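You operate a simulated robot arm through the tools that you are given. There is no shell and no other tool. Be economical: measure what you need, move in short steps, check, and stop when the job is done.

You are at the controls of a simulated robot arm. One attempt, no reset.

TASK
Set the trestle stop at 20 cm, lock it, and fit the blue peg in the four-dot hole.
Fine: the stop starts locked; free it first.
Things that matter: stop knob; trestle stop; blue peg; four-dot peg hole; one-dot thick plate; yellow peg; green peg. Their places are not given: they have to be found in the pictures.

Only the result counts: the job must be done as asked and must still hold three seconds after the hand-in. Knocking over, shifting, dropping, spilling or breaking anything else fails it.

THE ROBOT
A 7-joint arm with a two-finger parallel gripper, fixed in place. Base frame: the origin is at the foot of the arm, x ahead of it, y to its left, z up; the work surface is at about z = 80. Readings come in cm, rad, newtons and seconds.
With the tool pointing down near the work surface it reaches from about 30 to 70 cm from the base axis. Its first joint turns from -1.152 to 1.152 rad. Payload 1.57 kg.
Tool frame: the origin (TCP) lies between the finger pads and is the grasp point; the fingertips stand 3 cm ahead of it; z points along the fingers, y is the line along which they close. Largest opening 11 cm; finger width 2.4, thickness 1.2; the body of the gripper, 4.8 by 11.2 cm, starts 7.8 cm behind the TCP.
Orientation is told as [roll, pitch, yaw] about the base's x, y, z axes, in that order, counted from this pose: with the fingers straight down and closing along the base's y, the tool's x points along the base's -x, its y along +y and its z along -z.

THE INTERFACE
- The arm moves only by the tool nudge_tool. Its argument "steps" is a list that holds one entry, the list of rows, each a list of 7 numbers: the shift along the base's x, y, z in units of 300 mm (1.0 is 300 mm), then the turn, a rotation vector about the base's x, y, z in units of 60 degrees (1.0 is 60 degrees), then the closure, from 0 (fully open) to 1 (shut). In form: [[[tx, ty, tz, rx, ry, rz, hand], ...]]. A call has 1 to 12 rows; each row is the pose to reach, as a shift and turn from the pose commanded when the call began. A call with a number of a shift or a turn outside -1 to 1 is refused whole. Rows are played at 5 a second. More than 5 cm and 0.15 rad between two rows, or a gripper value outside its range, and nothing of the call is played. Where a pose cannot be reached the arm comes as near as it can. A force on the tool above 60 N (or 10 N above the force at the start of the call, whichever is more), or a blocked arm, ends the call early, and 0.2 s more pass. Each finger travels about 10.8 cm/s and halts on what it meets, pressing with about 35 N; the grip force reading is that of the motor and also rises with nothing between the fingers. The clock runs only during rows and for 0.2 s after the last one: add rows that repeat a pose to give the fingers time. The reply holds the time, the measured pose of the TCP, the force on the tool along the base axes, the opening and the grip force, in the units named above and with some noise.
- Cameras (640 x 400 px; columns grow to the right, rows downward): "scene" is fixed at [15.86, -39.39, 138.92]; the picture's right is [0.81, -0.59, 0.00], its down [-0.41, -0.56, -0.72] and it looks along [0.42, 0.58, -0.69] (base axes); focal length 292 px, centre (320, 200). "wrist" rides on the gripper at [7, 1.6, -14.1] in the tool frame; the picture's right is [-0.23, 0.97, 0.00], its down [-0.85, -0.20, -0.48] and it looks along [-0.47, -0.11, 0.88] (tool axes); focal length 222 px, centre (320, 200).
- grab_frame(camera): a new picture of that camera. The clock stands still meanwhile.
- pixel_to_xyz(camera, pixels): there is no depth. For up to 12 entries [column, row, z] of the newest picture of that camera ("zoom" is the newest enlarged one), the place [x, y] in the base frame at which the ray of that pixel passes the height z, good to about 0.2 cm. The clock stands still meanwhile.
- enlarge(camera, box): a new picture of the part [left, top, right, bottom] of that camera's present view, enlarged. The clock stands still meanwhile.
- job_done(): hands the job in; it is judged then, once.

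Go step by step. Measure first, check grasps and placings, and put right what went wrong. The budget is 80 turns and 46 pictures, counting those below and the enlarged ones. Unless the task says otherwise, let go and move clear before handing in, and close with one line.

The tools are called after "Emit:" by a JSON object that holds its "op" and its "data". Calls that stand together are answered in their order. nudge_tool: Moves the arm, as the interface text tells. Its arguments: {"type":"object","properties":{"steps":{"type":"array","items":{"type":"array","items":{"type":"array","items":{"type":"number"}}}}},"required":["steps"]} The other tools are called the same way: grab_frame (camera) takes a picture; pixel_to_xyz (camera, pixels) gives the place at which the rays of pixels pass given heights; enlarge (camera, box) takes an enlarged picture of a part of a camera's view; job_done () hands the job in.

At the start:

```text
clock: 0.0
tool_pos: [43.62, -11.77, 110.26]
tool_rot: [0.001, 0.001, 0.0]
contact_force: [-0.3, 0.1, 0.0]
finger_gap: 11.0
gripper_force: 0.0
```

scene: 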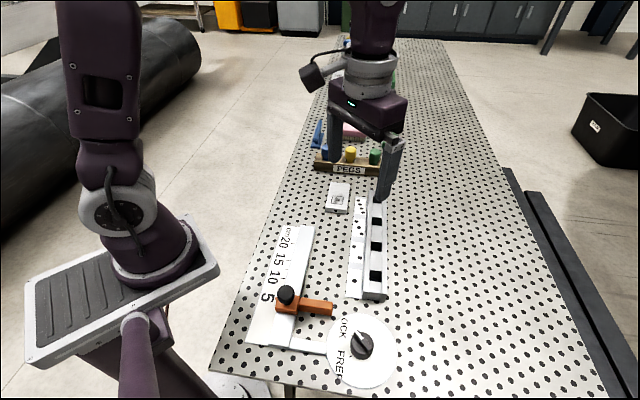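
wrist: 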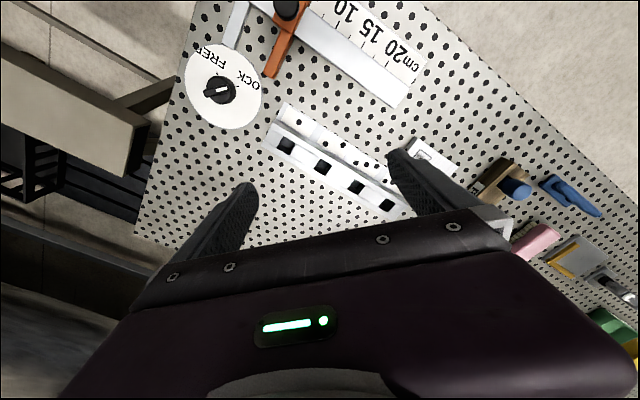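

The scene shows the ruler with the orange stop (about 305,303), the lock/free dial (362,347), a hole strip (370,245) and the peg rack (350,160). I'll enlarge each of them.

Emit:
{"op": "enlarge", "data": {"camera": "scene", "box": [230, 210, 410, 395]}}

Emit:
{"op": "enlarge", "data": {"camera": "scene", "box": [300, 100, 420, 220]}}

Emit:
{"op": "enlarge", "data": {"camera": "wrist", "box": [180, 0, 440, 220]}}

```text
2.16 times, centred on (320, 302) of scene
```

zoom: 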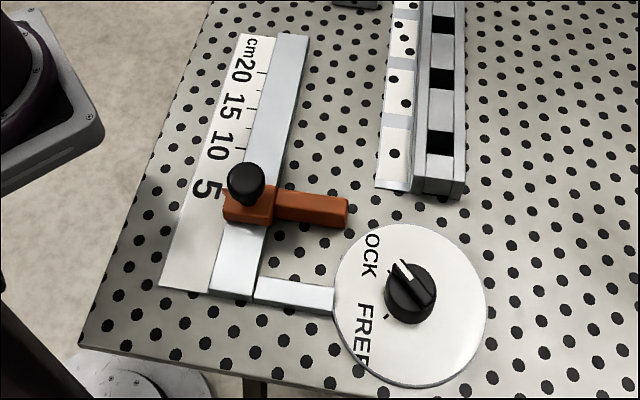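

```text
3.33 times, centred on (360, 160) of scene
```

zoom: 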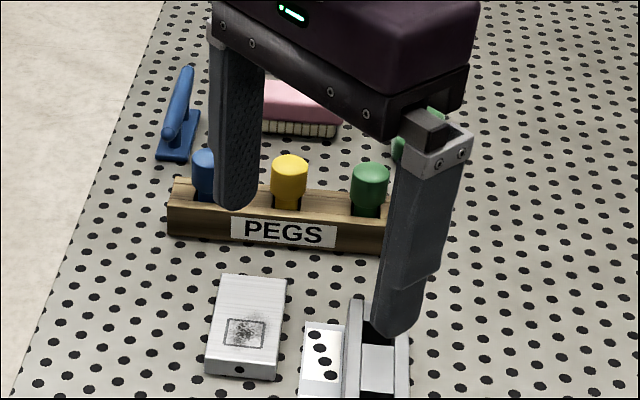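

```text
1.82 times, centred on (310, 110) of wrist
```

zoom: 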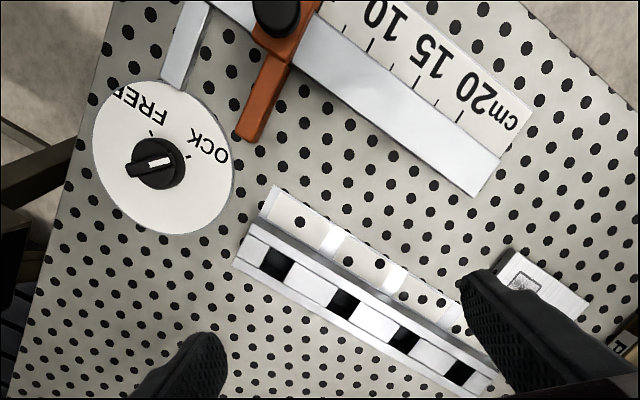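

The pointer seems to sit at LOCK. The newest zoom is the wrist view, so I'll take rough positions of the dial, ruler and holes from it.

Emit:
{"op": "pixel_to_xyz", "data": {"camera": "zoom", "pixels": [[158, 163, 84], [152, 133, 81], [187, 155, 81], [280, 15, 86], [245, 138, 82], [276, 263, 81], [345, 303, 81], [403, 338, 81], [459, 373, 81], [461, 119, 81], [418, 88, 81], [373, 47, 81]]}}

Emit:
{"op": "pixel_to_xyz", "data": {"camera": "scene", "pixels": [[325, 152, 88], [351, 156, 88], [376, 157, 88], [338, 196, 81], [362, 346, 84], [286, 295, 86], [331, 309, 82]]}}

```text
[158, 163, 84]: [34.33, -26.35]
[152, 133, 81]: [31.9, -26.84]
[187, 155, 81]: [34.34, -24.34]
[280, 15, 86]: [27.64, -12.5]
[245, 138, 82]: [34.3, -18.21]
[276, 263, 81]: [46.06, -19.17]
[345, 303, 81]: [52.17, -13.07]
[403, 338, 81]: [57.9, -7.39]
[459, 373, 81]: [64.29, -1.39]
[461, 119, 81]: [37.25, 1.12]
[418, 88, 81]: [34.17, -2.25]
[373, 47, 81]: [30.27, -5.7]
```

```text
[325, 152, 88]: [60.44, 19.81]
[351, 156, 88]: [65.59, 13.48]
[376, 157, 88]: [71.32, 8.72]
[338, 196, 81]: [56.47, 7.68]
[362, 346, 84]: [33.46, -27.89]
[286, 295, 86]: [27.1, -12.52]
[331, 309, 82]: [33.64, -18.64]
```

The dial is near (34,-27) and the holes run from about (46,-19) to (64,-1). I'll hover over the dial for a closer view.

Emit:
{"op": "nudge_tool", "data": {"steps": [[[-0.064, -0.1, -0.068, 0, 0, 0, 0], [-0.128, -0.2, -0.136, 0, 0, 0, 0], [-0.192, -0.3, -0.204, 0, 0, 0, 0], [-0.256, -0.4, -0.272, 0, 0, 0, 0], [-0.32, -0.5, -0.34, 0, 0, 0, 0], [-0.32, -0.5, -0.34, 0, 0, 0, 0]]]}}

Emit:
{"op": "grab_frame", "data": {"camera": "wrist"}}

Emit:
{"op": "grab_frame", "data": {"camera": "scene"}}

```text
clock: 1.4
tool_pos: [33.99, -27.06, 100.13]
tool_rot: [-0.001, 0.0, 0.0]
contact_force: [0.0, -0.1, -0.4]
finger_gap: 11.0
gripper_force: 0.0
```

```text
40 pictures are left
```

wrist: 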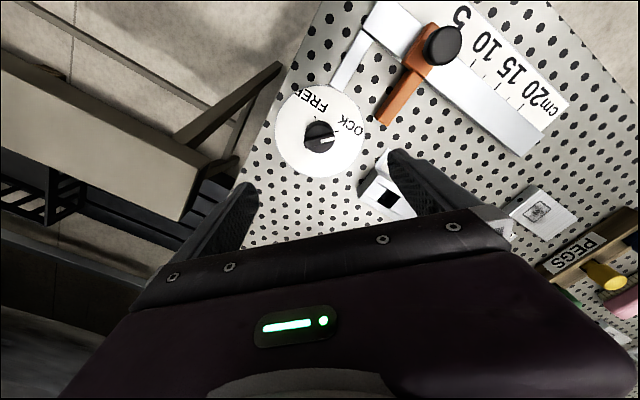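

```text
39 pictures are left
```

scene: 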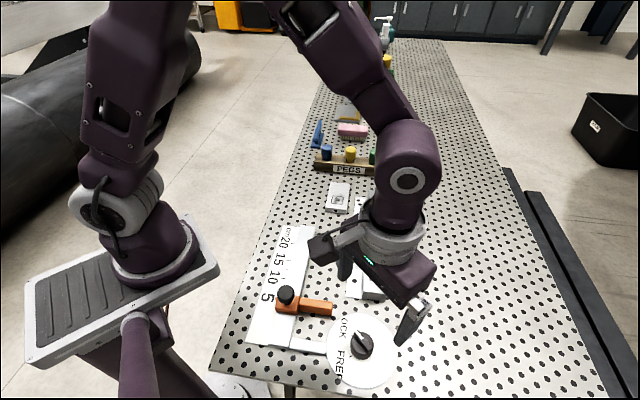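

Emit:
{"op": "enlarge", "data": {"camera": "wrist", "box": [260, 60, 400, 190]}}

Emit:
{"op": "pixel_to_xyz", "data": {"camera": "zoom", "pixels": [[320, 200, 81], [320, 200, 84]]}}

```text
3.08 times, centred on (330, 125) of wrist
```

zoom: 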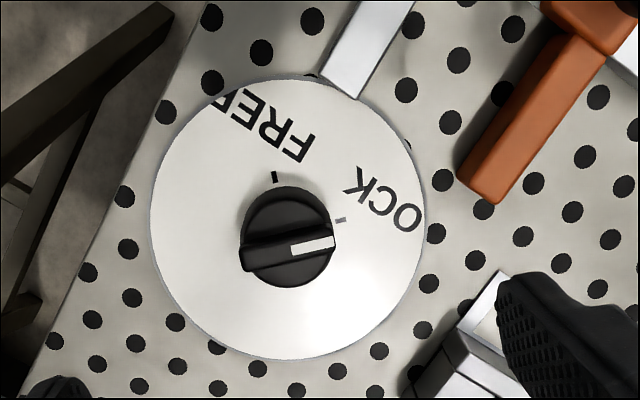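

```text
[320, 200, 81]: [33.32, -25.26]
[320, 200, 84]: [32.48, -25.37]
```

Pointer is at LOCK (white line 290-335,245). I'll compute geometry.

Emit:
{"op": "pixel_to_xyz", "data": {"camera": "zoom", "pixels": [[288, 219, 80.5], [274, 177, 80.5], [341, 219, 80.5], [288, 250, 82.5], [288, 250, 83.5], [334, 242, 83.5], [242, 257, 83.5], [286, 190, 81]]}}

Emit:
{"op": "pixel_to_xyz", "data": {"camera": "scene", "pixels": [[362, 351, 80.5], [361, 344, 82.5], [361, 344, 83.5]]}}

```text
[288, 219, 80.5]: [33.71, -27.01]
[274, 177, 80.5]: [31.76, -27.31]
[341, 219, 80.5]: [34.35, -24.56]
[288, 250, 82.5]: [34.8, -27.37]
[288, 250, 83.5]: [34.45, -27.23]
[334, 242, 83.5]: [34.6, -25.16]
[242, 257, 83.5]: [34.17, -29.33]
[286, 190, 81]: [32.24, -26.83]
```

```text
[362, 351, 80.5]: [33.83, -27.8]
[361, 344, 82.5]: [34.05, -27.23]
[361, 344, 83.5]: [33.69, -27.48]
```

Emit:
{"op": "enlarge", "data": {"camera": "scene", "box": [325, 312, 405, 392]}}

```text
5.00 times, centred on (365, 352) of scene
```

zoom: 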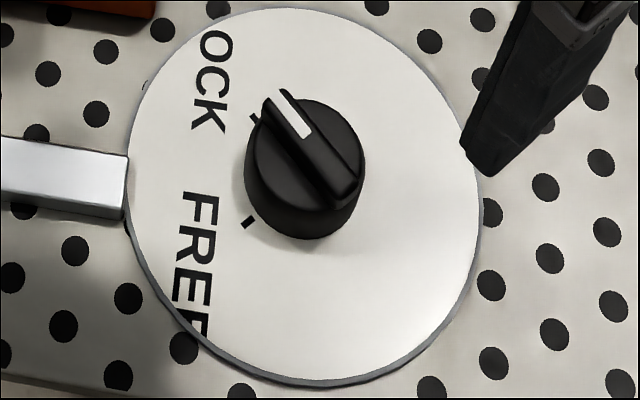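

Emit:
{"op": "pixel_to_xyz", "data": {"camera": "zoom", "pixels": [[304, 195, 80.8], [304, 238, 80.8], [309, 152, 82.5], [309, 152, 83], [309, 152, 83.5], [247, 222, 80.8], [254, 118, 80.8], [272, 97, 84], [345, 200, 84], [245, 170, 82], [365, 170, 82]]}}

```text
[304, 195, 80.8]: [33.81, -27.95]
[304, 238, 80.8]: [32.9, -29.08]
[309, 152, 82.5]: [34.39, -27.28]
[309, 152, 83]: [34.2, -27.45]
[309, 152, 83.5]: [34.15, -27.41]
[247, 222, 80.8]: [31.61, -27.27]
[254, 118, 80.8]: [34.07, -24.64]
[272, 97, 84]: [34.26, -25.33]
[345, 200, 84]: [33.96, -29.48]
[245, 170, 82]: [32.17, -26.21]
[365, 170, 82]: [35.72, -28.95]
```

The knob's centre is about (34.1,-27.4), its cylinder is about 4.4 across with its top near 83.3, and FREE is +90° from LOCK. I'll turn to yaw -45° and come down above it.

Emit:
{"op": "nudge_tool", "data": {"steps": [[[0, 0, -0.06, 0, 0, -0.13, 0.1], [0, 0, -0.12, 0, 0, -0.26, 0.2], [0, 0, -0.18, 0, 0, -0.39, 0.3], [0, -0.004, -0.24, 0, 0, -0.52, 0.33], [0, -0.008, -0.3, 0, 0, -0.65, 0.33], [0.003, -0.012, -0.333, 0, 0, -0.75, 0.33], [0.003, -0.012, -0.333, 0, 0, -0.75, 0.33], [0.003, -0.012, -0.333, 0, 0, -0.75, 0.33]]]}}

Emit:
{"op": "grab_frame", "data": {"camera": "wrist"}}

Emit:
{"op": "enlarge", "data": {"camera": "scene", "box": [300, 290, 420, 398]}}

```text
clock: 3.2
tool_pos: [33.95, -27.34, 89.81]
tool_rot: [0.001, -0.001, -0.785]
contact_force: [0.2, 0.6, -0.5]
finger_gap: 7.35
gripper_force: 0.1
```

```text
36 pictures are left
```

wrist: 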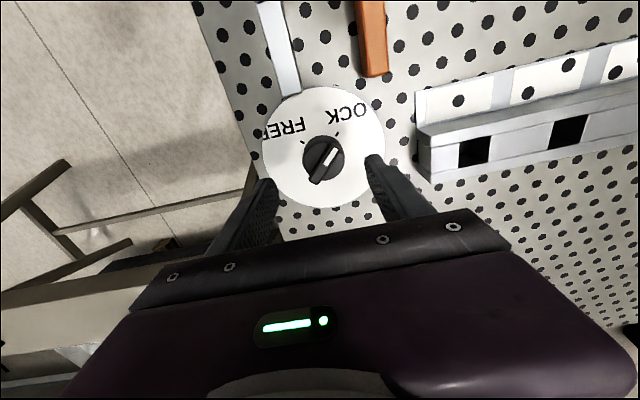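

```text
3.70 times, centred on (360, 344) of scene
```

zoom: 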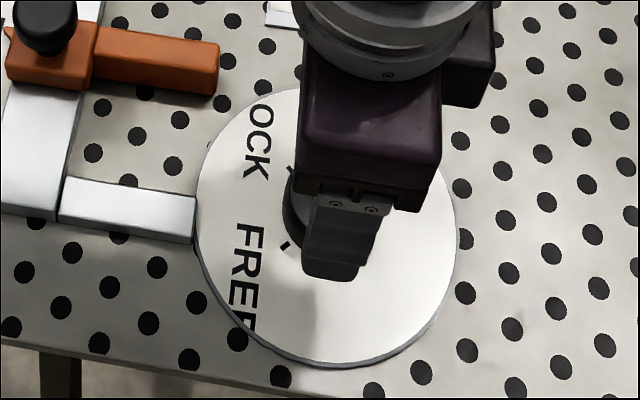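

Emit:
{"op": "pixel_to_xyz", "data": {"camera": "wrist", "pixels": [[324, 156, 83.4], [337, 133, 80.8], [303, 144, 80.8]]}}

```text
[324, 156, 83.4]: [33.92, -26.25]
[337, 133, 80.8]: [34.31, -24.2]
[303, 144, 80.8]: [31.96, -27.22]
```

Emit:
{"op": "enlarge", "data": {"camera": "wrist", "box": [270, 90, 390, 210]}}

```text
3.33 times, centred on (330, 150) of wrist
```

zoom: 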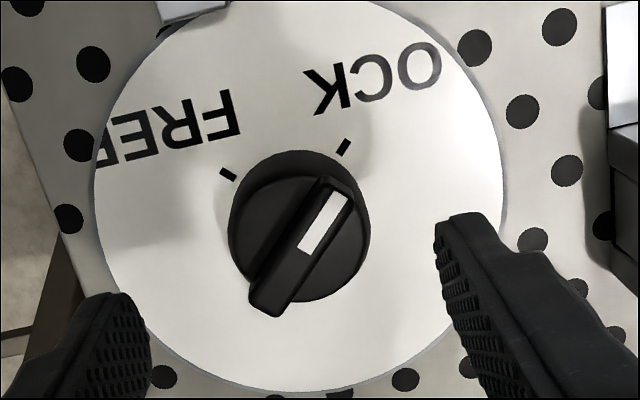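

Emit:
{"op": "pixel_to_xyz", "data": {"camera": "zoom", "pixels": [[301, 239, 83.2], [301, 246, 84.2], [298, 212, 80.9], [344, 147, 80.8], [228, 175, 80.8], [228, 220, 82.5], [371, 235, 82.5]]}}

```text
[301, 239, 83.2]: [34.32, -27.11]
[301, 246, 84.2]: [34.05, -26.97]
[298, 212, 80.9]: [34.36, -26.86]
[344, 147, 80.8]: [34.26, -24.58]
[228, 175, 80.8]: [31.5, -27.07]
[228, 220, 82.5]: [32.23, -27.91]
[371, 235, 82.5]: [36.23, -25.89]
```

Centre refined to about (34.25,-27.1). I'll descend to 84.9 and close on the knob.

Emit:
{"op": "nudge_tool", "data": {"steps": [[[0.008, 0.006, -0.08, 0, 0, 0, 0.33], [0.008, 0.006, -0.163, 0, 0, 0, 0.33], [0.008, 0.006, -0.163, 0, 0, 0, 0.33], [0.008, 0.006, -0.163, 0, 0, 0, 0.6], [0.008, 0.006, -0.163, 0, 0, 0, 0.8], [0.008, 0.006, -0.163, 0, 0, 0, 0.8]]]}}

```text
clock: 4.6
tool_pos: [34.2, -27.09, 85.0]
tool_rot: [-0.003, 0.0, -0.784]
contact_force: [-6.5, -7.8, -10.6]
finger_gap: 4.02
gripper_force: 44.9
```

Gripped at 4.0 cm. I'll turn the first 45° towards FREE.

Emit:
{"op": "nudge_tool", "data": {"steps": [[[-0.003, -0.003, 0, 0, 0, 0.125, 0.8], [-0.003, -0.003, 0, 0, 0, 0.25, 0.8], [-0.003, -0.003, 0, 0, 0, 0.375, 0.8], [-0.003, -0.003, 0, 0, 0, 0.5, 0.8], [-0.003, -0.003, 0, 0, 0, 0.625, 0.8], [-0.003, -0.003, 0, 0, 0, 0.75, 0.8], [-0.003, -0.003, 0, 0, 0, 0.75, 0.8]]]}}

Emit:
{"op": "enlarge", "data": {"camera": "wrist", "box": [260, 90, 400, 230]}}

```text
clock: 6.2
tool_pos: [34.14, -27.24, 84.93]
tool_rot: [-0.003, -0.001, 0.002]
contact_force: [-0.3, -22.7, -10.8]
finger_gap: 4.02
gripper_force: 45.3
```

```text
2.86 times, centred on (330, 160) of wrist
```

zoom: 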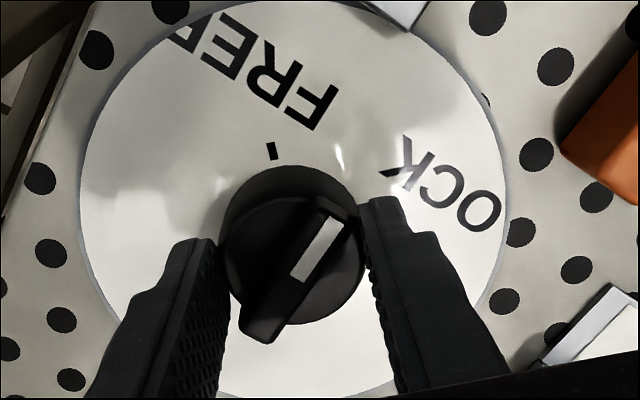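

The knob turned with the gripper. Second 45°, relieving the side force in y.

Emit:
{"op": "nudge_tool", "data": {"steps": [[[0, -0.005, 0, 0, 0, 0.125, 0.8], [0, -0.006, 0, 0, 0, 0.25, 0.8], [0, -0.006, 0, 0, 0, 0.375, 0.8], [0, -0.006, 0, 0, 0, 0.5, 0.8], [0, -0.006, 0, 0, 0, 0.625, 0.8], [0, -0.006, 0, 0, 0, 0.75, 0.8], [0, -0.006, 0, 0, 0, 0.75, 0.8]]]}}

Emit:
{"op": "enlarge", "data": {"camera": "wrist", "box": [260, 90, 400, 230]}}

```text
clock: 7.8
tool_pos: [34.22, -27.19, 85.07]
tool_rot: [-0.002, 0.0, 0.788]
contact_force: [15.4, -16.5, -23.6]
finger_gap: 3.96
gripper_force: 44.6
```

```text
2.86 times, centred on (330, 160) of wrist
```

zoom: 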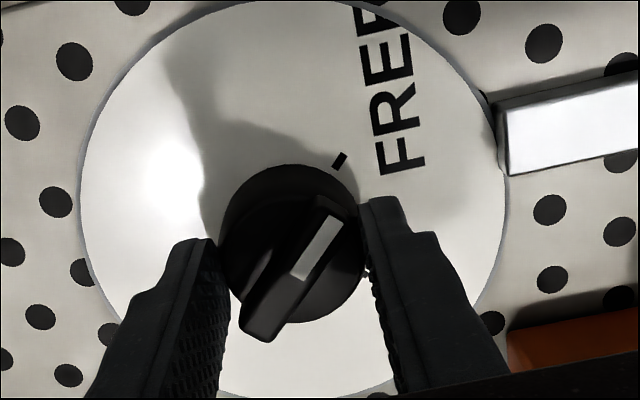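

The pointer now points at the FREE tick (340,160). I'll release and lift.

Emit:
{"op": "nudge_tool", "data": {"steps": [[[0, 0, 0, 0, 0, 0, 0.4], [0, 0, 0, 0, 0, 0, 0.3], [0, 0, 0.1, 0, 0, 0, 0.3], [0, 0, 0.25, 0, 0, -0.1, 0.2], [0, 0, 0.4, 0, 0, -0.2, 0.2], [0, 0, 0.5, 0, 0, -0.3, 0.2], [0, 0, 0.5, 0, 0, -0.4, 0.2], [0, 0, 0.5, 0, 0, -0.52, 0.2], [0, 0, 0.5, 0, 0, -0.64, 0.2], [0, 0, 0.5, 0, 0, -0.75, 0.2]]]}}

Emit:
{"op": "enlarge", "data": {"camera": "wrist", "box": [250, 0, 570, 200]}}

Emit:
{"op": "enlarge", "data": {"camera": "scene", "box": [230, 215, 400, 395]}}

```text
clock: 10.0
tool_pos: [33.97, -27.29, 99.91]
tool_rot: [0.0, -0.001, -0.003]
contact_force: [-0.6, 0.0, 0.3]
finger_gap: 8.8
gripper_force: 0.1
```

```text
2.00 times, centred on (410, 100) of wrist
```

zoom: 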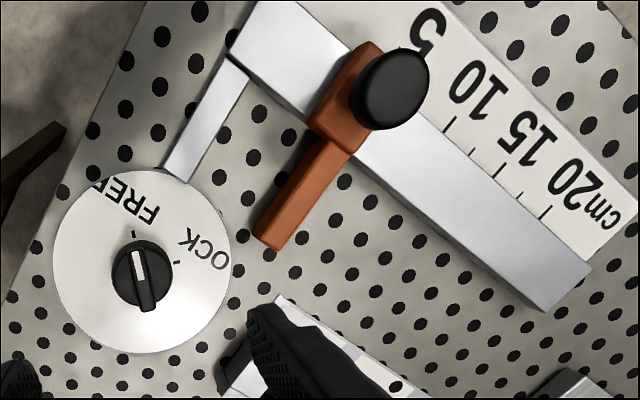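

```text
2.22 times, centred on (315, 305) of scene
```

zoom: 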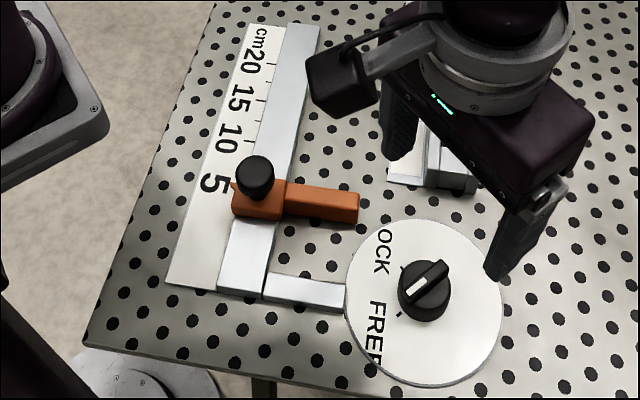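

The dial reads FREE. Next I'll hover over the orange stop arm, turned so the fingers close along the rail (yaw about -43°).

Emit:
{"op": "nudge_tool", "data": {"steps": [[[-0.01, 0.06, 0, 0, 0, -0.12, 0.2], [-0.02, 0.12, 0, 0, 0, -0.24, 0.2], [-0.03, 0.18, 0, 0, 0, -0.36, 0.3], [-0.04, 0.24, 0, 0, 0, -0.48, 0.3], [-0.05, 0.3, 0, 0, 0, -0.6, 0.4], [-0.065, 0.375, 0, 0, 0, -0.72, 0.5], [-0.065, 0.375, 0, 0, 0, -0.72, 0.5]]]}}

Emit:
{"op": "grab_frame", "data": {"camera": "wrist"}}

```text
clock: 11.6
tool_pos: [31.84, -16.01, 100.12]
tool_rot: [-0.001, 0.0, -0.756]
contact_force: [-0.1, 0.1, 0.6]
finger_gap: 5.5
gripper_force: 0.0
```

```text
29 pictures are left
```

wrist: 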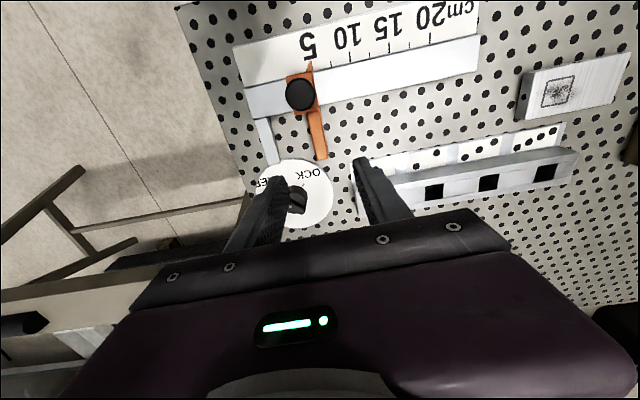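

Emit:
{"op": "enlarge", "data": {"camera": "wrist", "box": [240, 0, 490, 170]}}

Emit:
{"op": "enlarge", "data": {"camera": "wrist", "box": [350, 100, 590, 220]}}

```text
2.35 times, centred on (365, 85) of wrist
```

zoom: 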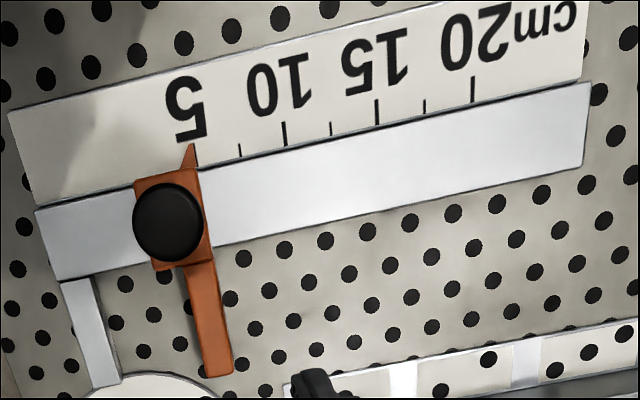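

```text
2.67 times, centred on (470, 160) of wrist
```

zoom: 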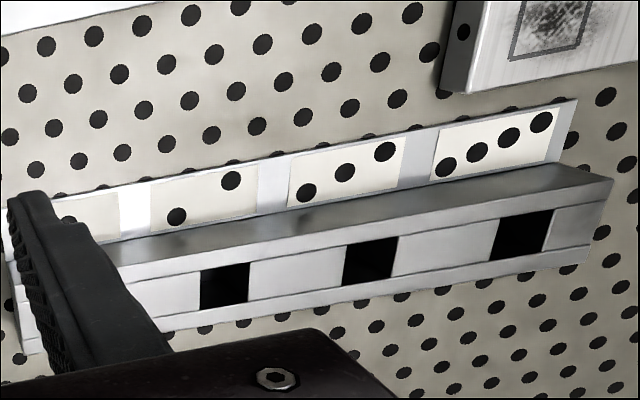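

Zoom shows the pointer at about 5 and ticks for 10/15/20; the four-dot hole is the far end of the strip. I'll convert these to coordinates.

Emit:
{"op": "pixel_to_xyz", "data": {"camera": "wrist", "pixels": [[430.1, 43.3, 80.5], [389.3, 52.7, 80.5], [350.5, 61.6, 80.5], [310.5, 61.6, 81], [311.8, 71.4, 81], [321.6, 158, 82.5], [316.9, 131.8, 82.5], [313, 113, 82.5], [300, 95, 88], [300, 95, 86], [327, 131, 82.5], [309, 131, 82.5]]}}

Emit:
{"op": "pixel_to_xyz", "data": {"camera": "zoom", "pixels": [[522, 236, 82], [522, 236, 83], [370, 260, 82], [225, 287, 82], [522, 212, 82], [527, 258, 82], [500, 142, 80.5], [345, 172, 80.5]]}}

```text
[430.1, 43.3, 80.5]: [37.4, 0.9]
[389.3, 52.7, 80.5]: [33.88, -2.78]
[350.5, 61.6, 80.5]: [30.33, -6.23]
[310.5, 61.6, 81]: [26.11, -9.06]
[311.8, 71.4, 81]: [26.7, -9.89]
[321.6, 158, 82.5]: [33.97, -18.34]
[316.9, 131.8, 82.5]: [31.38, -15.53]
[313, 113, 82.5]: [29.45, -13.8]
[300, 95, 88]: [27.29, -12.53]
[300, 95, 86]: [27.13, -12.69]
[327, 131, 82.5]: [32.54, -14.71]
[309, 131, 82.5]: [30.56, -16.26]
```

```text
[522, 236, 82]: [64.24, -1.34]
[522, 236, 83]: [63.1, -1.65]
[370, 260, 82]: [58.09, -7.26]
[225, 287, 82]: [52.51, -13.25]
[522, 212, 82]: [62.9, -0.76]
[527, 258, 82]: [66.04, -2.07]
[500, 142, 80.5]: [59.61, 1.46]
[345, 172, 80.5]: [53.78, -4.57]
```

Ruler direction is about (0.704,0.710) and the pointer reads about 5, so it needs +15 cm. I'll lower onto the arm at about (31.8,-16) and grip it.

Emit:
{"op": "nudge_tool", "data": {"steps": [[[0, 0, -0.15, 0, 0, -0.029, 0.5], [0, 0, -0.3, 0, 0, -0.029, 0.5], [0, 0, -0.45, 0, 0, -0.029, 0.5], [0, 0, -0.525, 0, 0, -0.029, 0.5], [0, 0, -0.525, 0, 0, -0.029, 0.5], [0, 0, -0.525, 0, 0, -0.029, 0.7], [0, 0, -0.525, 0, 0, -0.029, 0.95], [0, 0, -0.525, 0, 0, -0.029, 0.95]]]}}

Emit:
{"op": "enlarge", "data": {"camera": "wrist", "box": [220, 0, 480, 240]}}

```text
clock: 13.4
tool_pos: [32.15, -16.0, 84.59]
tool_rot: [0.0, 0.001, -0.784]
contact_force: [-0.3, 0.6, -14.4]
finger_gap: 1.78
gripper_force: 32.4
```

```text
1.67 times, centred on (350, 120) of wrist
```

zoom: 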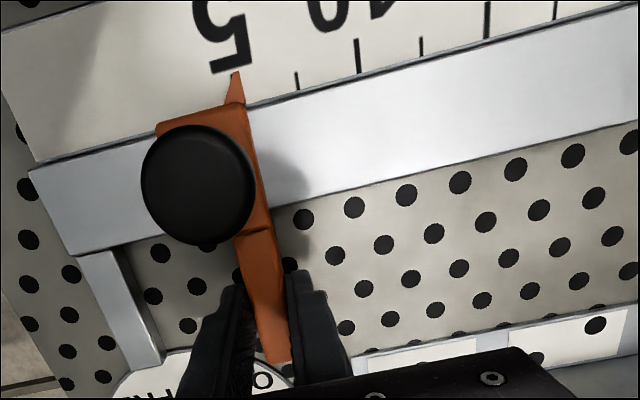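

Grip holds at 1.78 cm and the pointer sits at 5. I'll slide +15 cm along the rail.

Emit:
{"op": "nudge_tool", "data": {"steps": [[[0.02, 0.02, 0.004, 0, 0, 0, 0.95], [0.058, 0.058, 0.004, 0, 0, 0, 0.95], [0.096, 0.097, 0.004, 0, 0, 0, 0.95], [0.134, 0.135, 0.004, 0, 0, 0, 0.95], [0.172, 0.173, 0.004, 0, 0, 0, 0.95], [0.21, 0.211, 0.004, 0, 0, 0, 0.95], [0.248, 0.25, 0.004, 0, 0, 0, 0.95], [0.286, 0.288, 0.004, 0, 0, 0, 0.95], [0.324, 0.327, 0.004, 0, 0, 0, 0.95], [0.352, 0.355, 0.004, 0, 0, 0, 0.95], [0.352, 0.355, 0.004, 0, 0, 0, 0.95]]]}}

Emit:
{"op": "enlarge", "data": {"camera": "wrist", "box": [250, 20, 410, 150]}}

```text
clock: 15.8
tool_pos: [42.58, -5.63, 84.4]
tool_rot: [-0.004, 0.0, -0.784]
contact_force: [-15.5, -17.5, 20.9]
finger_gap: 1.74
gripper_force: 32.7
```

```text
3.08 times, centred on (330, 85) of wrist
```

zoom: 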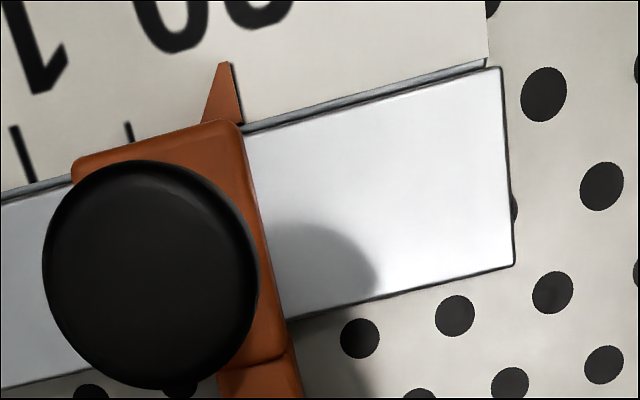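

Emit:
{"op": "pixel_to_xyz", "data": {"camera": "zoom", "pixels": [[10, 127, 80.5], [35, 182, 80.5], [127, 122, 80.5], [225, 62, 80.5], [225, 62, 81], [225, 62, 82], [223, 123, 81], [243, 125, 81], [203, 122, 81]]}}

```text
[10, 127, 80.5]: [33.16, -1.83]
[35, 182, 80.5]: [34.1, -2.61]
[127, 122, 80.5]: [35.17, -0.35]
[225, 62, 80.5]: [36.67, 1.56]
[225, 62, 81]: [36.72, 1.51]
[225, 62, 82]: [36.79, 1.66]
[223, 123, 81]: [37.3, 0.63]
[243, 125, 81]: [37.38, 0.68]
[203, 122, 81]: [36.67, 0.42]
```

Emit:
{"op": "enlarge", "data": {"camera": "wrist", "box": [225, 20, 335, 90]}}

```text
5.71 times, centred on (280, 55) of wrist
```

zoom: 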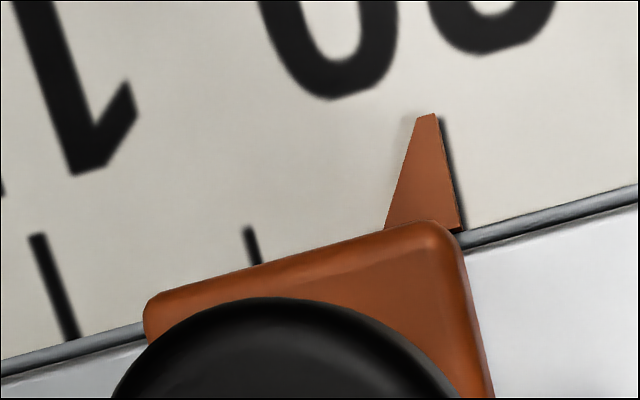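

The zoom puts the pointer tip (427,116) on the extrapolated 20 tick line. I'll relieve the stored force slightly and check before releasing.

Emit:
{"op": "nudge_tool", "data": {"steps": [[[-0.004, -0.004, 0, 0, 0, 0, 0.95], [-0.004, -0.004, 0, 0, 0, 0, 0.95]]]}}

```text
clock: 16.4
tool_pos: [42.7, -5.66, 84.45]
tool_rot: [-0.001, -0.004, -0.786]
contact_force: [-7.8, -15.7, 17.3]
finger_gap: 1.78
gripper_force: 32.3
```

Emit:
{"op": "nudge_tool", "data": {"steps": [[[-0.004, -0.004, 0, 0, 0, 0, 0.95], [-0.008, -0.008, 0, 0, 0, 0, 0.95], [-0.008, -0.008, 0, 0, 0, 0, 0.95]]]}}

Emit:
{"op": "enlarge", "data": {"camera": "wrist", "box": [225, 20, 335, 90]}}

```text
clock: 17.2
tool_pos: [42.42, -5.73, 84.38]
tool_rot: [0.001, -0.001, -0.783]
contact_force: [5.8, -3.9, -7.5]
finger_gap: 1.81
gripper_force: 32.9
```

```text
5.71 times, centred on (280, 55) of wrist
```

zoom: 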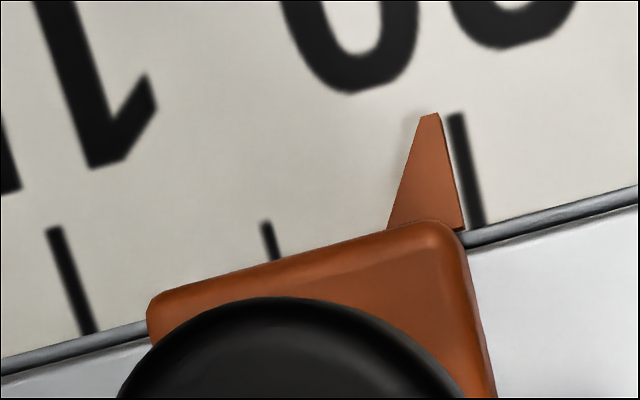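

The 20 tick (457,115) now shows 27 px ahead of the tip, about 0.35 cm, so the stop followed the tool back. I'll push forward again.

Emit:
{"op": "nudge_tool", "data": {"steps": [[[0.004, 0.004, 0, 0, 0, 0, 0.95], [0.008, 0.008, 0, 0, 0, 0, 0.95], [0.0105, 0.0105, 0, 0, 0, 0, 0.95], [0.0105, 0.0105, 0, 0, 0, 0, 0.95]]]}}

Emit:
{"op": "enlarge", "data": {"camera": "wrist", "box": [225, 20, 335, 90]}}

```text
clock: 18.2
tool_pos: [42.54, -5.59, 84.37]
tool_rot: [-0.002, -0.002, -0.786]
contact_force: [-7.1, -29.3, -1.9]
finger_gap: 1.75
gripper_force: 32.3
```

```text
5.71 times, centred on (280, 55) of wrist
```

zoom: 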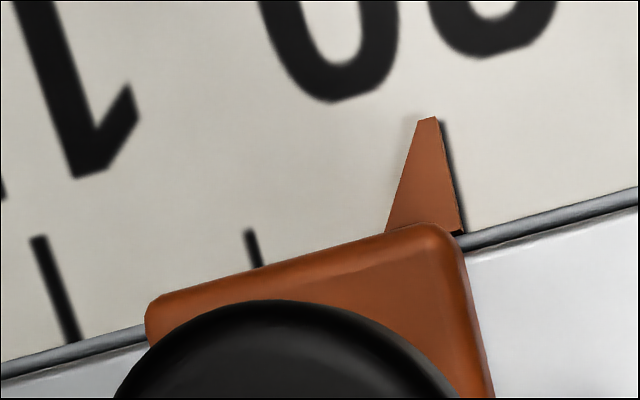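

Tick 20 is still showing as a thin dark edge right of the pointer, so it's about 0.15 cm short. One more small push.

Emit:
{"op": "nudge_tool", "data": {"steps": [[[0.0045, 0.0045, 0, 0, 0, 0, 0.95], [0.0045, 0.0045, 0, 0, 0, 0, 0.95], [0.0045, 0.0045, 0, 0, 0, 0, 0.7], [0.0045, 0.0045, 0, 0, 0, 0, 0.6], [0.0045, 0.0045, 0.15, 0, 0, 0, 0.6], [0.0045, 0.0045, 0.3, 0, 0, 0, 0.6], [0.0045, 0.0045, 0.4, 0, 0, 0, 0.6], [0.0045, 0.0045, 0.4, 0, 0, 0, 0.6]]]}}

Emit:
{"op": "enlarge", "data": {"camera": "wrist", "box": [250, 20, 370, 100]}}

```text
clock: 20.0
tool_pos: [42.92, -5.0, 96.52]
tool_rot: [0.001, 0.001, -0.783]
contact_force: [0.1, 0.0, 0.2]
finger_gap: 4.39
gripper_force: 0.0
```

```text
5.00 times, centred on (310, 60) of wrist
```

zoom: 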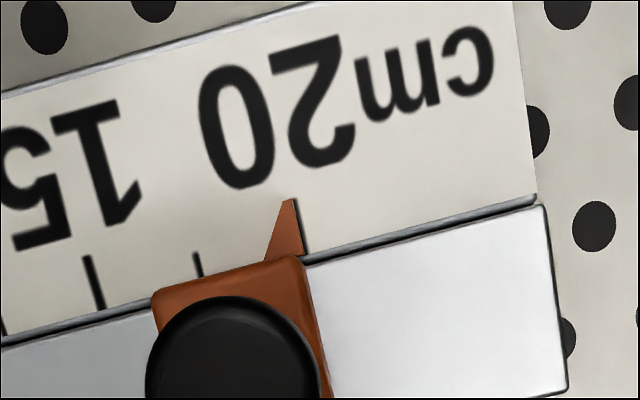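

Emit:
{"op": "enlarge", "data": {"camera": "scene", "box": [265, 220, 325, 260]}}

Emit:
{"op": "enlarge", "data": {"camera": "wrist", "box": [285, 50, 325, 75]}}

```text
10.00 times, centred on (295, 240) of scene
```

zoom: 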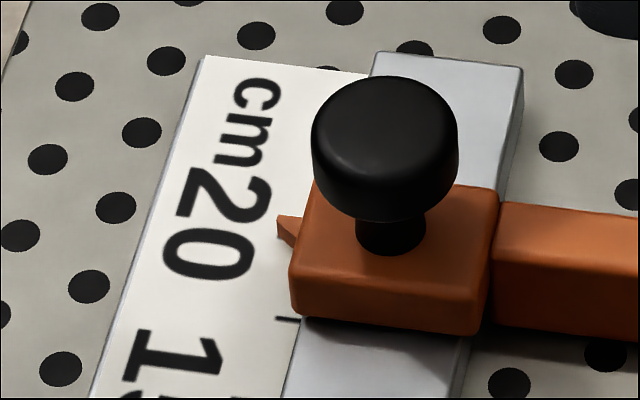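

```text
16.00 times, centred on (305, 62) of wrist
```

zoom: 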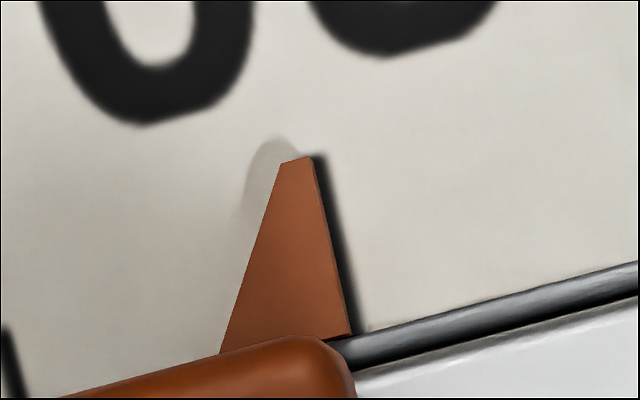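

The stop reads 20 (dark tick band lies right behind the pointer's straight edge). Now back to the dial at yaw +45° to lock it.

Emit:
{"op": "nudge_tool", "data": {"steps": [[[-0.04, -0.105, 0, 0, 0, 0.13, 0.5], [-0.08, -0.21, 0, 0, 0, 0.26, 0.4], [-0.12, -0.315, 0, 0, 0, 0.39, 0.33], [-0.16, -0.42, 0, 0, 0, 0.52, 0.33], [-0.2, -0.525, 0, 0, 0, 0.65, 0.33], [-0.25, -0.63, 0, 0, 0, 0.78, 0.33], [-0.29, -0.738, 0, 0, 0, 0.9, 0.33], [-0.29, -0.738, 0, 0, 0, 0.9, 0.33]]]}}

Emit:
{"op": "nudge_tool", "data": {"steps": [[[0, 0, 0, 0, 0, 0.12, 0.33], [0, 0, 0, 0, 0, 0.24, 0.33], [0, 0, 0, 0, 0, 0.36, 0.33], [0, 0, 0, 0, 0, 0.48, 0.33], [0, 0, 0, 0, 0, 0.6, 0.33], [0, 0, 0, 0, 0, 0.6, 0.33]]]}}

```text
clock: 21.8
tool_pos: [34.09, -27.31, 96.45]
tool_rot: [-0.001, 0.001, 0.161]
contact_force: [0.9, 0.5, 0.4]
finger_gap: 7.37
gripper_force: 0.0
```

```text
clock: 23.2
tool_pos: [34.18, -27.5, 96.38]
tool_rot: [0.0, -0.002, 0.79]
contact_force: [0.3, -0.5, 0.4]
finger_gap: 7.37
gripper_force: 0.0
```

At (34.2,-27.5). I'll descend on the knob and grip.

Emit:
{"op": "nudge_tool", "data": {"steps": [[[0.001, 0.006, -0.13, 0, 0, 0, 0.33], [0.001, 0.006, -0.26, 0, 0, 0, 0.33], [0.001, 0.006, -0.383, 0, 0, 0, 0.33], [0.001, 0.006, -0.383, 0, 0, 0, 0.33], [0.001, 0.006, -0.383, 0, 0, 0, 0.6], [0.001, 0.006, -0.383, 0, 0, 0, 0.8], [0.001, 0.006, -0.383, 0, 0, 0, 0.8]]]}}

```text
clock: 24.8
tool_pos: [34.2, -27.39, 84.9]
tool_rot: [0.003, 0.0, 0.787]
contact_force: [-1.9, 1.1, -11.5]
finger_gap: 4.02
gripper_force: 44.5
```

Well centred. Turning back towards LOCK, first 45°.

Emit:
{"op": "nudge_tool", "data": {"steps": [[[0, 0, 0, 0, 0, -0.125, 0.8], [0, 0, 0, 0, 0, -0.25, 0.8], [0, 0, 0, 0, 0, -0.375, 0.8], [0, 0, 0, 0, 0, -0.5, 0.8], [0, 0, 0, 0, 0, -0.625, 0.8], [0, 0, 0, 0, 0, -0.75, 0.8], [0, 0, 0, 0, 0, -0.75, 0.8]]]}}

Emit:
{"op": "nudge_tool", "data": {"steps": [[[0, 0, 0, 0, 0, -0.125, 0.8], [0, 0, 0, 0, 0, -0.25, 0.8], [0, 0, 0, 0, 0, -0.375, 0.8], [0, 0, 0, 0, 0, -0.5, 0.8], [0, 0, 0, 0, 0, -0.625, 0.8], [0, 0, 0, 0, 0, -0.77, 0.8], [0, 0, 0, 0, 0, -0.77, 0.8]]]}}

Emit:
{"op": "enlarge", "data": {"camera": "wrist", "box": [260, 90, 400, 230]}}

```text
clock: 26.4
tool_pos: [34.11, -27.12, 85.01]
tool_rot: [0.003, 0.0, 0.0]
contact_force: [2.9, 19.0, 9.5]
finger_gap: 4.0
gripper_force: 44.9
```

```text
refused: row 6 steps farther than a row can; nothing moved
```

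```text
2.86 times, centred on (330, 160) of wrist
```

zoom: 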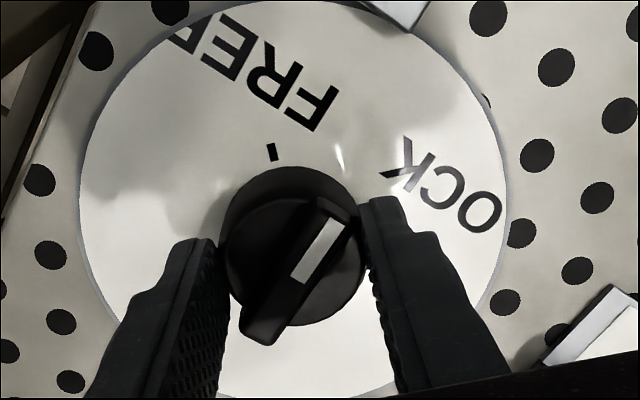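

Halfway; the last call was refused for one step too large. I'll repeat it with smaller steps.

Emit:
{"op": "nudge_tool", "data": {"steps": [[[0, 0.003, 0, 0, 0, -0.13, 0.8], [0, 0.003, 0, 0, 0, -0.26, 0.8], [0, 0.003, 0, 0, 0, -0.39, 0.8], [0, 0.003, 0, 0, 0, -0.52, 0.8], [0, 0.003, 0, 0, 0, -0.65, 0.8], [0, 0.003, 0, 0, 0, -0.77, 0.8], [0, 0.003, 0, 0, 0, -0.77, 0.8]]]}}

Emit:
{"op": "nudge_tool", "data": {"steps": [[[0, 0, 0, 0, 0, 0, 0.4], [0, 0, 0, 0, 0, 0, 0.3], [0, 0, 0.1, 0, 0, 0, 0.3], [0, 0, 0.25, 0, 0, 0, 0.2], [0, 0, 0.4, 0, 0, 0, 0.2], [0, 0, 0.5, 0, 0, 0, 0.2], [0, 0, 0.5, 0, 0, 0, 0.2]]]}}

Emit:
{"op": "enlarge", "data": {"camera": "wrist", "box": [250, 0, 490, 200]}}

```text
clock: 28.0
tool_pos: [34.18, -27.16, 84.98]
tool_rot: [0.0, 0.002, -0.804]
contact_force: [3.0, 27.2, 19.6]
finger_gap: 4.01
gripper_force: 44.8
```

```text
clock: 29.6
tool_pos: [34.13, -27.27, 100.2]
tool_rot: [0.0, 0.0, -0.805]
contact_force: [0.0, -0.3, -0.4]
finger_gap: 8.81
gripper_force: 0.1
```

```text
2.00 times, centred on (370, 100) of wrist
```

zoom: 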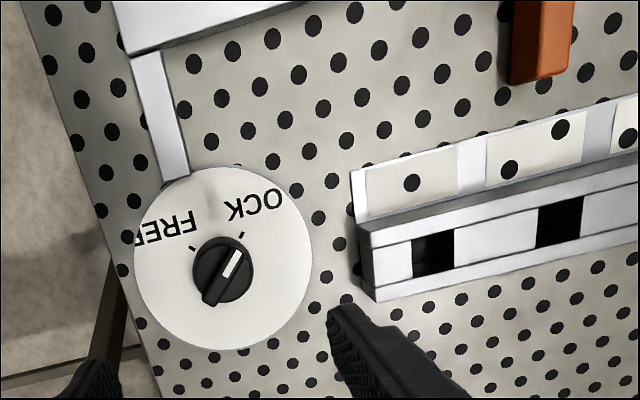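

The dial is back on LOCK. Now I'll travel high to the peg rack to look at the blue peg.

Emit:
{"op": "nudge_tool", "data": {"steps": [[[0.067, 0.112, 0.017, 0, 0, 0.018, 0.2], [0.133, 0.223, 0.033, 0, 0, 0.018, 0.2], [0.2, 0.335, 0.05, 0, 0, 0.018, 0.2], [0.267, 0.447, 0.067, 0, 0, 0.018, 0.2], [0.333, 0.558, 0.083, 0, 0, 0.018, 0.2], [0.4, 0.67, 0.1, 0, 0, 0.018, 0.2], [0.467, 0.782, 0.117, 0, 0, 0.018, 0.2], [0.533, 0.893, 0.133, 0, 0, 0.018, 0.2], [0.6, 1, 0.15, 0, 0, 0.018, 0.2], [0.6, 1, 0.15, 0, 0, 0.018, 0.2]]]}}

Emit:
{"op": "grab_frame", "data": {"camera": "wrist"}}

```text
clock: 31.8
tool_pos: [52.12, 3.0, 104.67]
tool_rot: [0.0, 0.0, -0.788]
contact_force: [-0.3, -0.1, 0.1]
finger_gap: 8.78
gripper_force: 0.1
```

```text
16 pictures are left
```

wrist: 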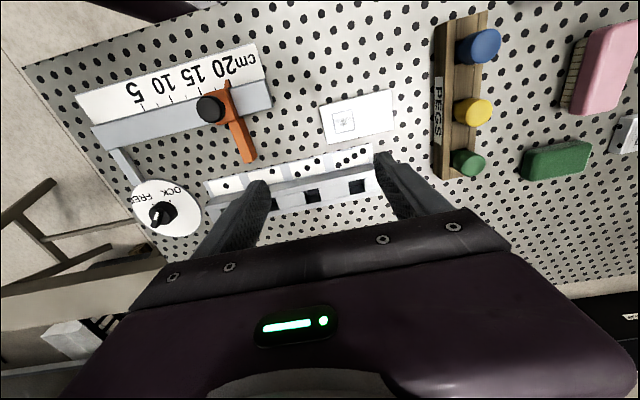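

Emit:
{"op": "enlarge", "data": {"camera": "wrist", "box": [310, 80, 400, 220]}}

Emit:
{"op": "pixel_to_xyz", "data": {"camera": "wrist", "pixels": [[357, 186, 83], [357, 186, 82], [357, 186, 84], [482, 46, 88], [482, 46, 90], [475, 111, 88], [470, 163, 88], [445, 100, 82]]}}

Emit:
{"op": "enlarge", "data": {"camera": "wrist", "box": [420, 0, 540, 190]}}

```text
2.86 times, centred on (355, 150) of wrist
```

zoom: 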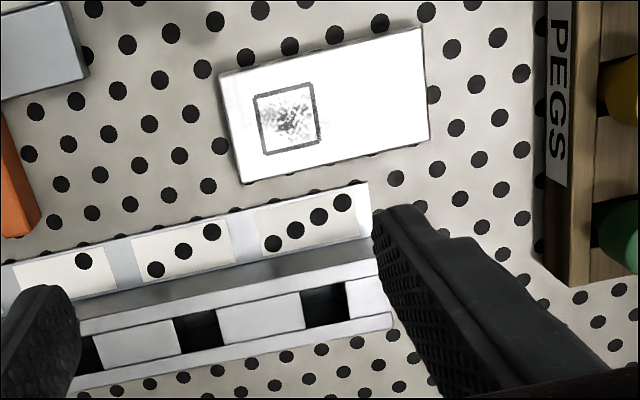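

```text
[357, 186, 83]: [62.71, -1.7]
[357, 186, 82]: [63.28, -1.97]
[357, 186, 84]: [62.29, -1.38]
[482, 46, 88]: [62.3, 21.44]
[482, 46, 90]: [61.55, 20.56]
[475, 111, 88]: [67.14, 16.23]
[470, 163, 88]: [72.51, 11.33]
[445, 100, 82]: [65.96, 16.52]
```

```text
2.11 times, centred on (480, 95) of wrist
```

zoom: 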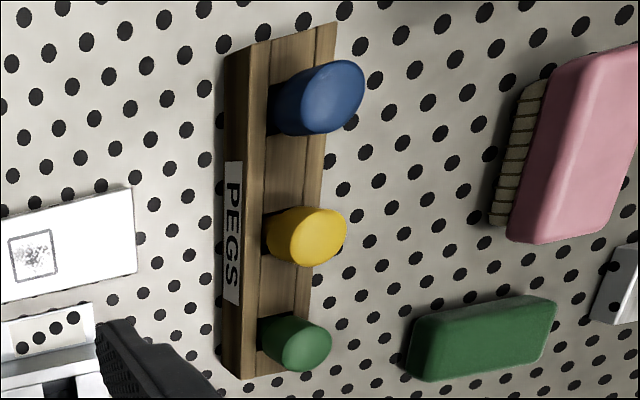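

Emit:
{"op": "pixel_to_xyz", "data": {"camera": "scene", "pixels": [[325.5, 148, 86], [325.5, 148, 88], [350.7, 149.5, 86], [350.7, 149.5, 88]]}}

Emit:
{"op": "pixel_to_xyz", "data": {"camera": "zoom", "pixels": [[333, 96, 86], [333, 96, 88], [318, 236, 86], [318, 236, 88], [306, 344, 88], [270, 107, 82.5]]}}

```text
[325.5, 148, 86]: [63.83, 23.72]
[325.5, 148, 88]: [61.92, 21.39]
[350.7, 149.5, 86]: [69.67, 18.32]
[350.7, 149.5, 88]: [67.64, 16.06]
```

```text
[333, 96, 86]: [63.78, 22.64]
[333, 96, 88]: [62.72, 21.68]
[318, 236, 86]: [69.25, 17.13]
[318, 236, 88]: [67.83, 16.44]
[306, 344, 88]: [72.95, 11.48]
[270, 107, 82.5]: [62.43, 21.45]
```

Triangulating, the blue peg's top is at about (62.5,21.8,87.7). I'll hover over it at z≈98.

Emit:
{"op": "nudge_tool", "data": {"steps": [[[0.058, 0.105, 0, 0, 0, 0, 0.3], [0.115, 0.21, -0.02, 0, 0, 0, 0.4], [0.173, 0.315, -0.06, 0, 0, 0, 0.45], [0.23, 0.42, -0.1, 0, 0, 0, 0.45], [0.288, 0.525, -0.16, 0, 0, 0, 0.45], [0.346, 0.627, -0.22, 0, 0, 0, 0.45], [0.346, 0.627, -0.22, 0, 0, 0, 0.45]]]}}

Emit:
{"op": "enlarge", "data": {"camera": "wrist", "box": [240, 80, 400, 210]}}

Emit:
{"op": "enlarge", "data": {"camera": "scene", "box": [300, 110, 400, 190]}}

```text
clock: 33.4
tool_pos: [62.55, 21.63, 97.83]
tool_rot: [0.001, 0.0, -0.788]
contact_force: [-0.7, 0.1, -0.2]
finger_gap: 6.03
gripper_force: 0.0
```

```text
3.08 times, centred on (320, 145) of wrist
```

zoom: 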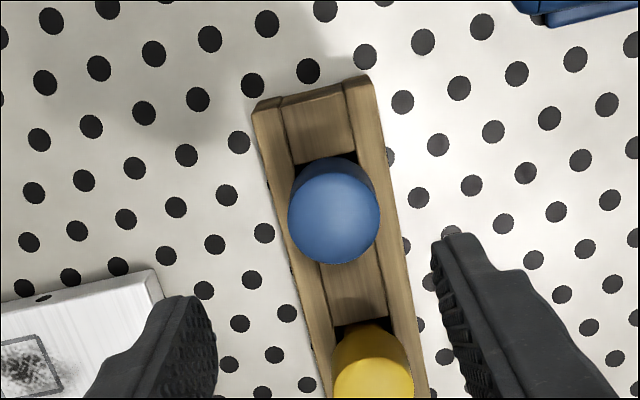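

```text
5.00 times, centred on (350, 150) of scene
```

zoom: 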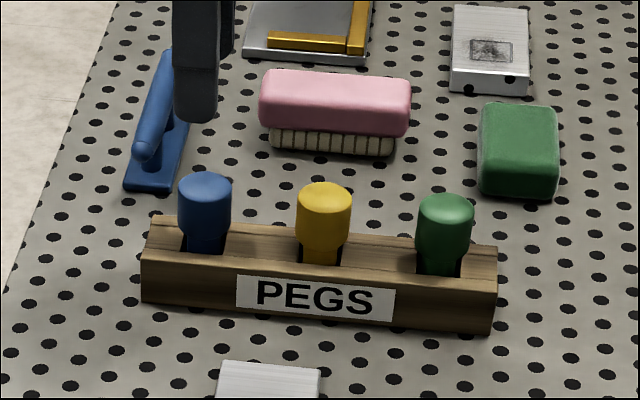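

Emit:
{"op": "pixel_to_xyz", "data": {"camera": "zoom", "pixels": [[143, 303, 80], [143, 262, 83], [143, 262, 84], [150, 217, 83], [497, 270, 83], [205, 188, 88], [205, 188, 87], [205, 232, 85], [205, 252, 83], [232, 185, 87], [178, 185, 87]]}}

Emit:
{"op": "pixel_to_xyz", "data": {"camera": "wrist", "pixels": [[324.9, 149.9, 87], [324.9, 149.9, 88], [310, 150, 87], [339, 150, 87], [305, 110, 83], [336, 105, 83]]}}

```text
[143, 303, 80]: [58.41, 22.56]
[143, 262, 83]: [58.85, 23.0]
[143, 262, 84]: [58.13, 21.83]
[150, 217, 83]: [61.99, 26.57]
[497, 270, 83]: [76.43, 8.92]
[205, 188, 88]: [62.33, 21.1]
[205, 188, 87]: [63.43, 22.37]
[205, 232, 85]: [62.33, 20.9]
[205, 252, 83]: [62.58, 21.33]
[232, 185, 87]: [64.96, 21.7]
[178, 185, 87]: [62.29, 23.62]
```

```text
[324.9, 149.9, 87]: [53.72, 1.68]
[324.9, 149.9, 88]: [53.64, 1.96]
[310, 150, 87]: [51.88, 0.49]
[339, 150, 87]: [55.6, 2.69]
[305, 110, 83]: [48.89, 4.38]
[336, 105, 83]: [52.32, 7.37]
```

The wrist zoom puts the blue peg at about (62.9,22.0): head bottom near 85, rack top near 83.4. I'll descend to TCP z≈87.2 and grip the head.

Emit:
{"op": "nudge_tool", "data": {"steps": [[[0.012, 0.012, -0.1, 0, 0, 0, 0.45], [0.012, 0.012, -0.2, 0, 0, 0, 0.45], [0.012, 0.012, -0.3, 0, 0, 0, 0.45], [0.012, 0.012, -0.353, 0, 0, 0, 0.45], [0.012, 0.012, -0.353, 0, 0, 0, 0.45], [0.012, 0.012, -0.353, 0, 0, 0, 0.6], [0.012, 0.012, -0.353, 0, 0, 0, 0.8], [0.012, 0.012, -0.353, 0, 0, 0, 0.9], [0.012, 0.012, -0.353, 0, 0, 0, 0.9]]]}}

Emit:
{"op": "enlarge", "data": {"camera": "scene", "box": [300, 110, 400, 190]}}

```text
clock: 35.4
tool_pos: [62.55, 21.86, 87.22]
tool_rot: [0.003, 0.0, -0.785]
contact_force: [6.4, 5.4, -0.2]
finger_gap: 3.29
gripper_force: 35.0
```

```text
5.00 times, centred on (350, 150) of scene
```

zoom: 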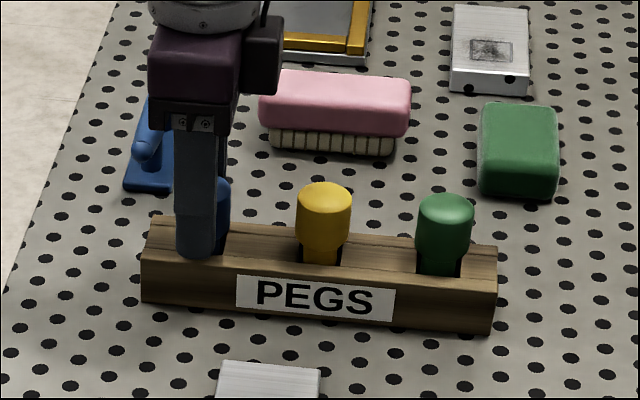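

Head gripped at 3.29 cm. Lifting straight up.

Emit:
{"op": "nudge_tool", "data": {"steps": [[[0.002, 0.002, 0.03, 0, 0, 0, 0.9], [0.002, 0.002, 0.08, 0, 0, 0, 0.9], [0.002, 0.002, 0.15, 0, 0, 0, 0.9], [0.002, 0.002, 0.25, 0, 0, 0, 0.9], [0.002, 0.002, 0.35, 0, 0, 0, 0.9], [0.002, 0.002, 0.4, 0, 0, 0, 0.9], [0.002, 0.002, 0.4, 0, 0, 0, 0.9]]]}}

Emit:
{"op": "enlarge", "data": {"camera": "scene", "box": [290, 80, 410, 200]}}

```text
clock: 37.0
tool_pos: [62.87, 22.1, 99.25]
tool_rot: [-0.001, 0.0, -0.788]
contact_force: [0.0, 0.0, -1.3]
finger_gap: 3.28
gripper_force: 35.5
```

```text
3.33 times, centred on (350, 140) of scene
```

zoom: 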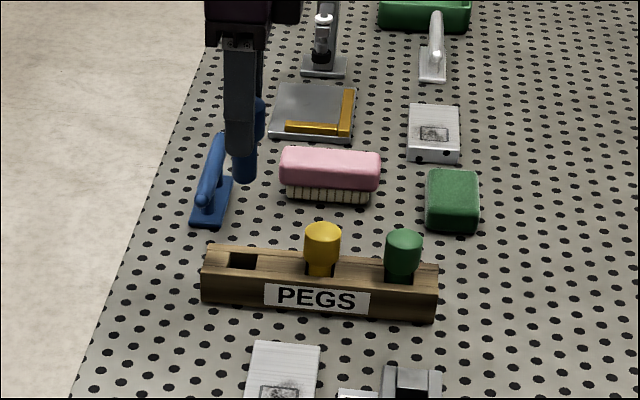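

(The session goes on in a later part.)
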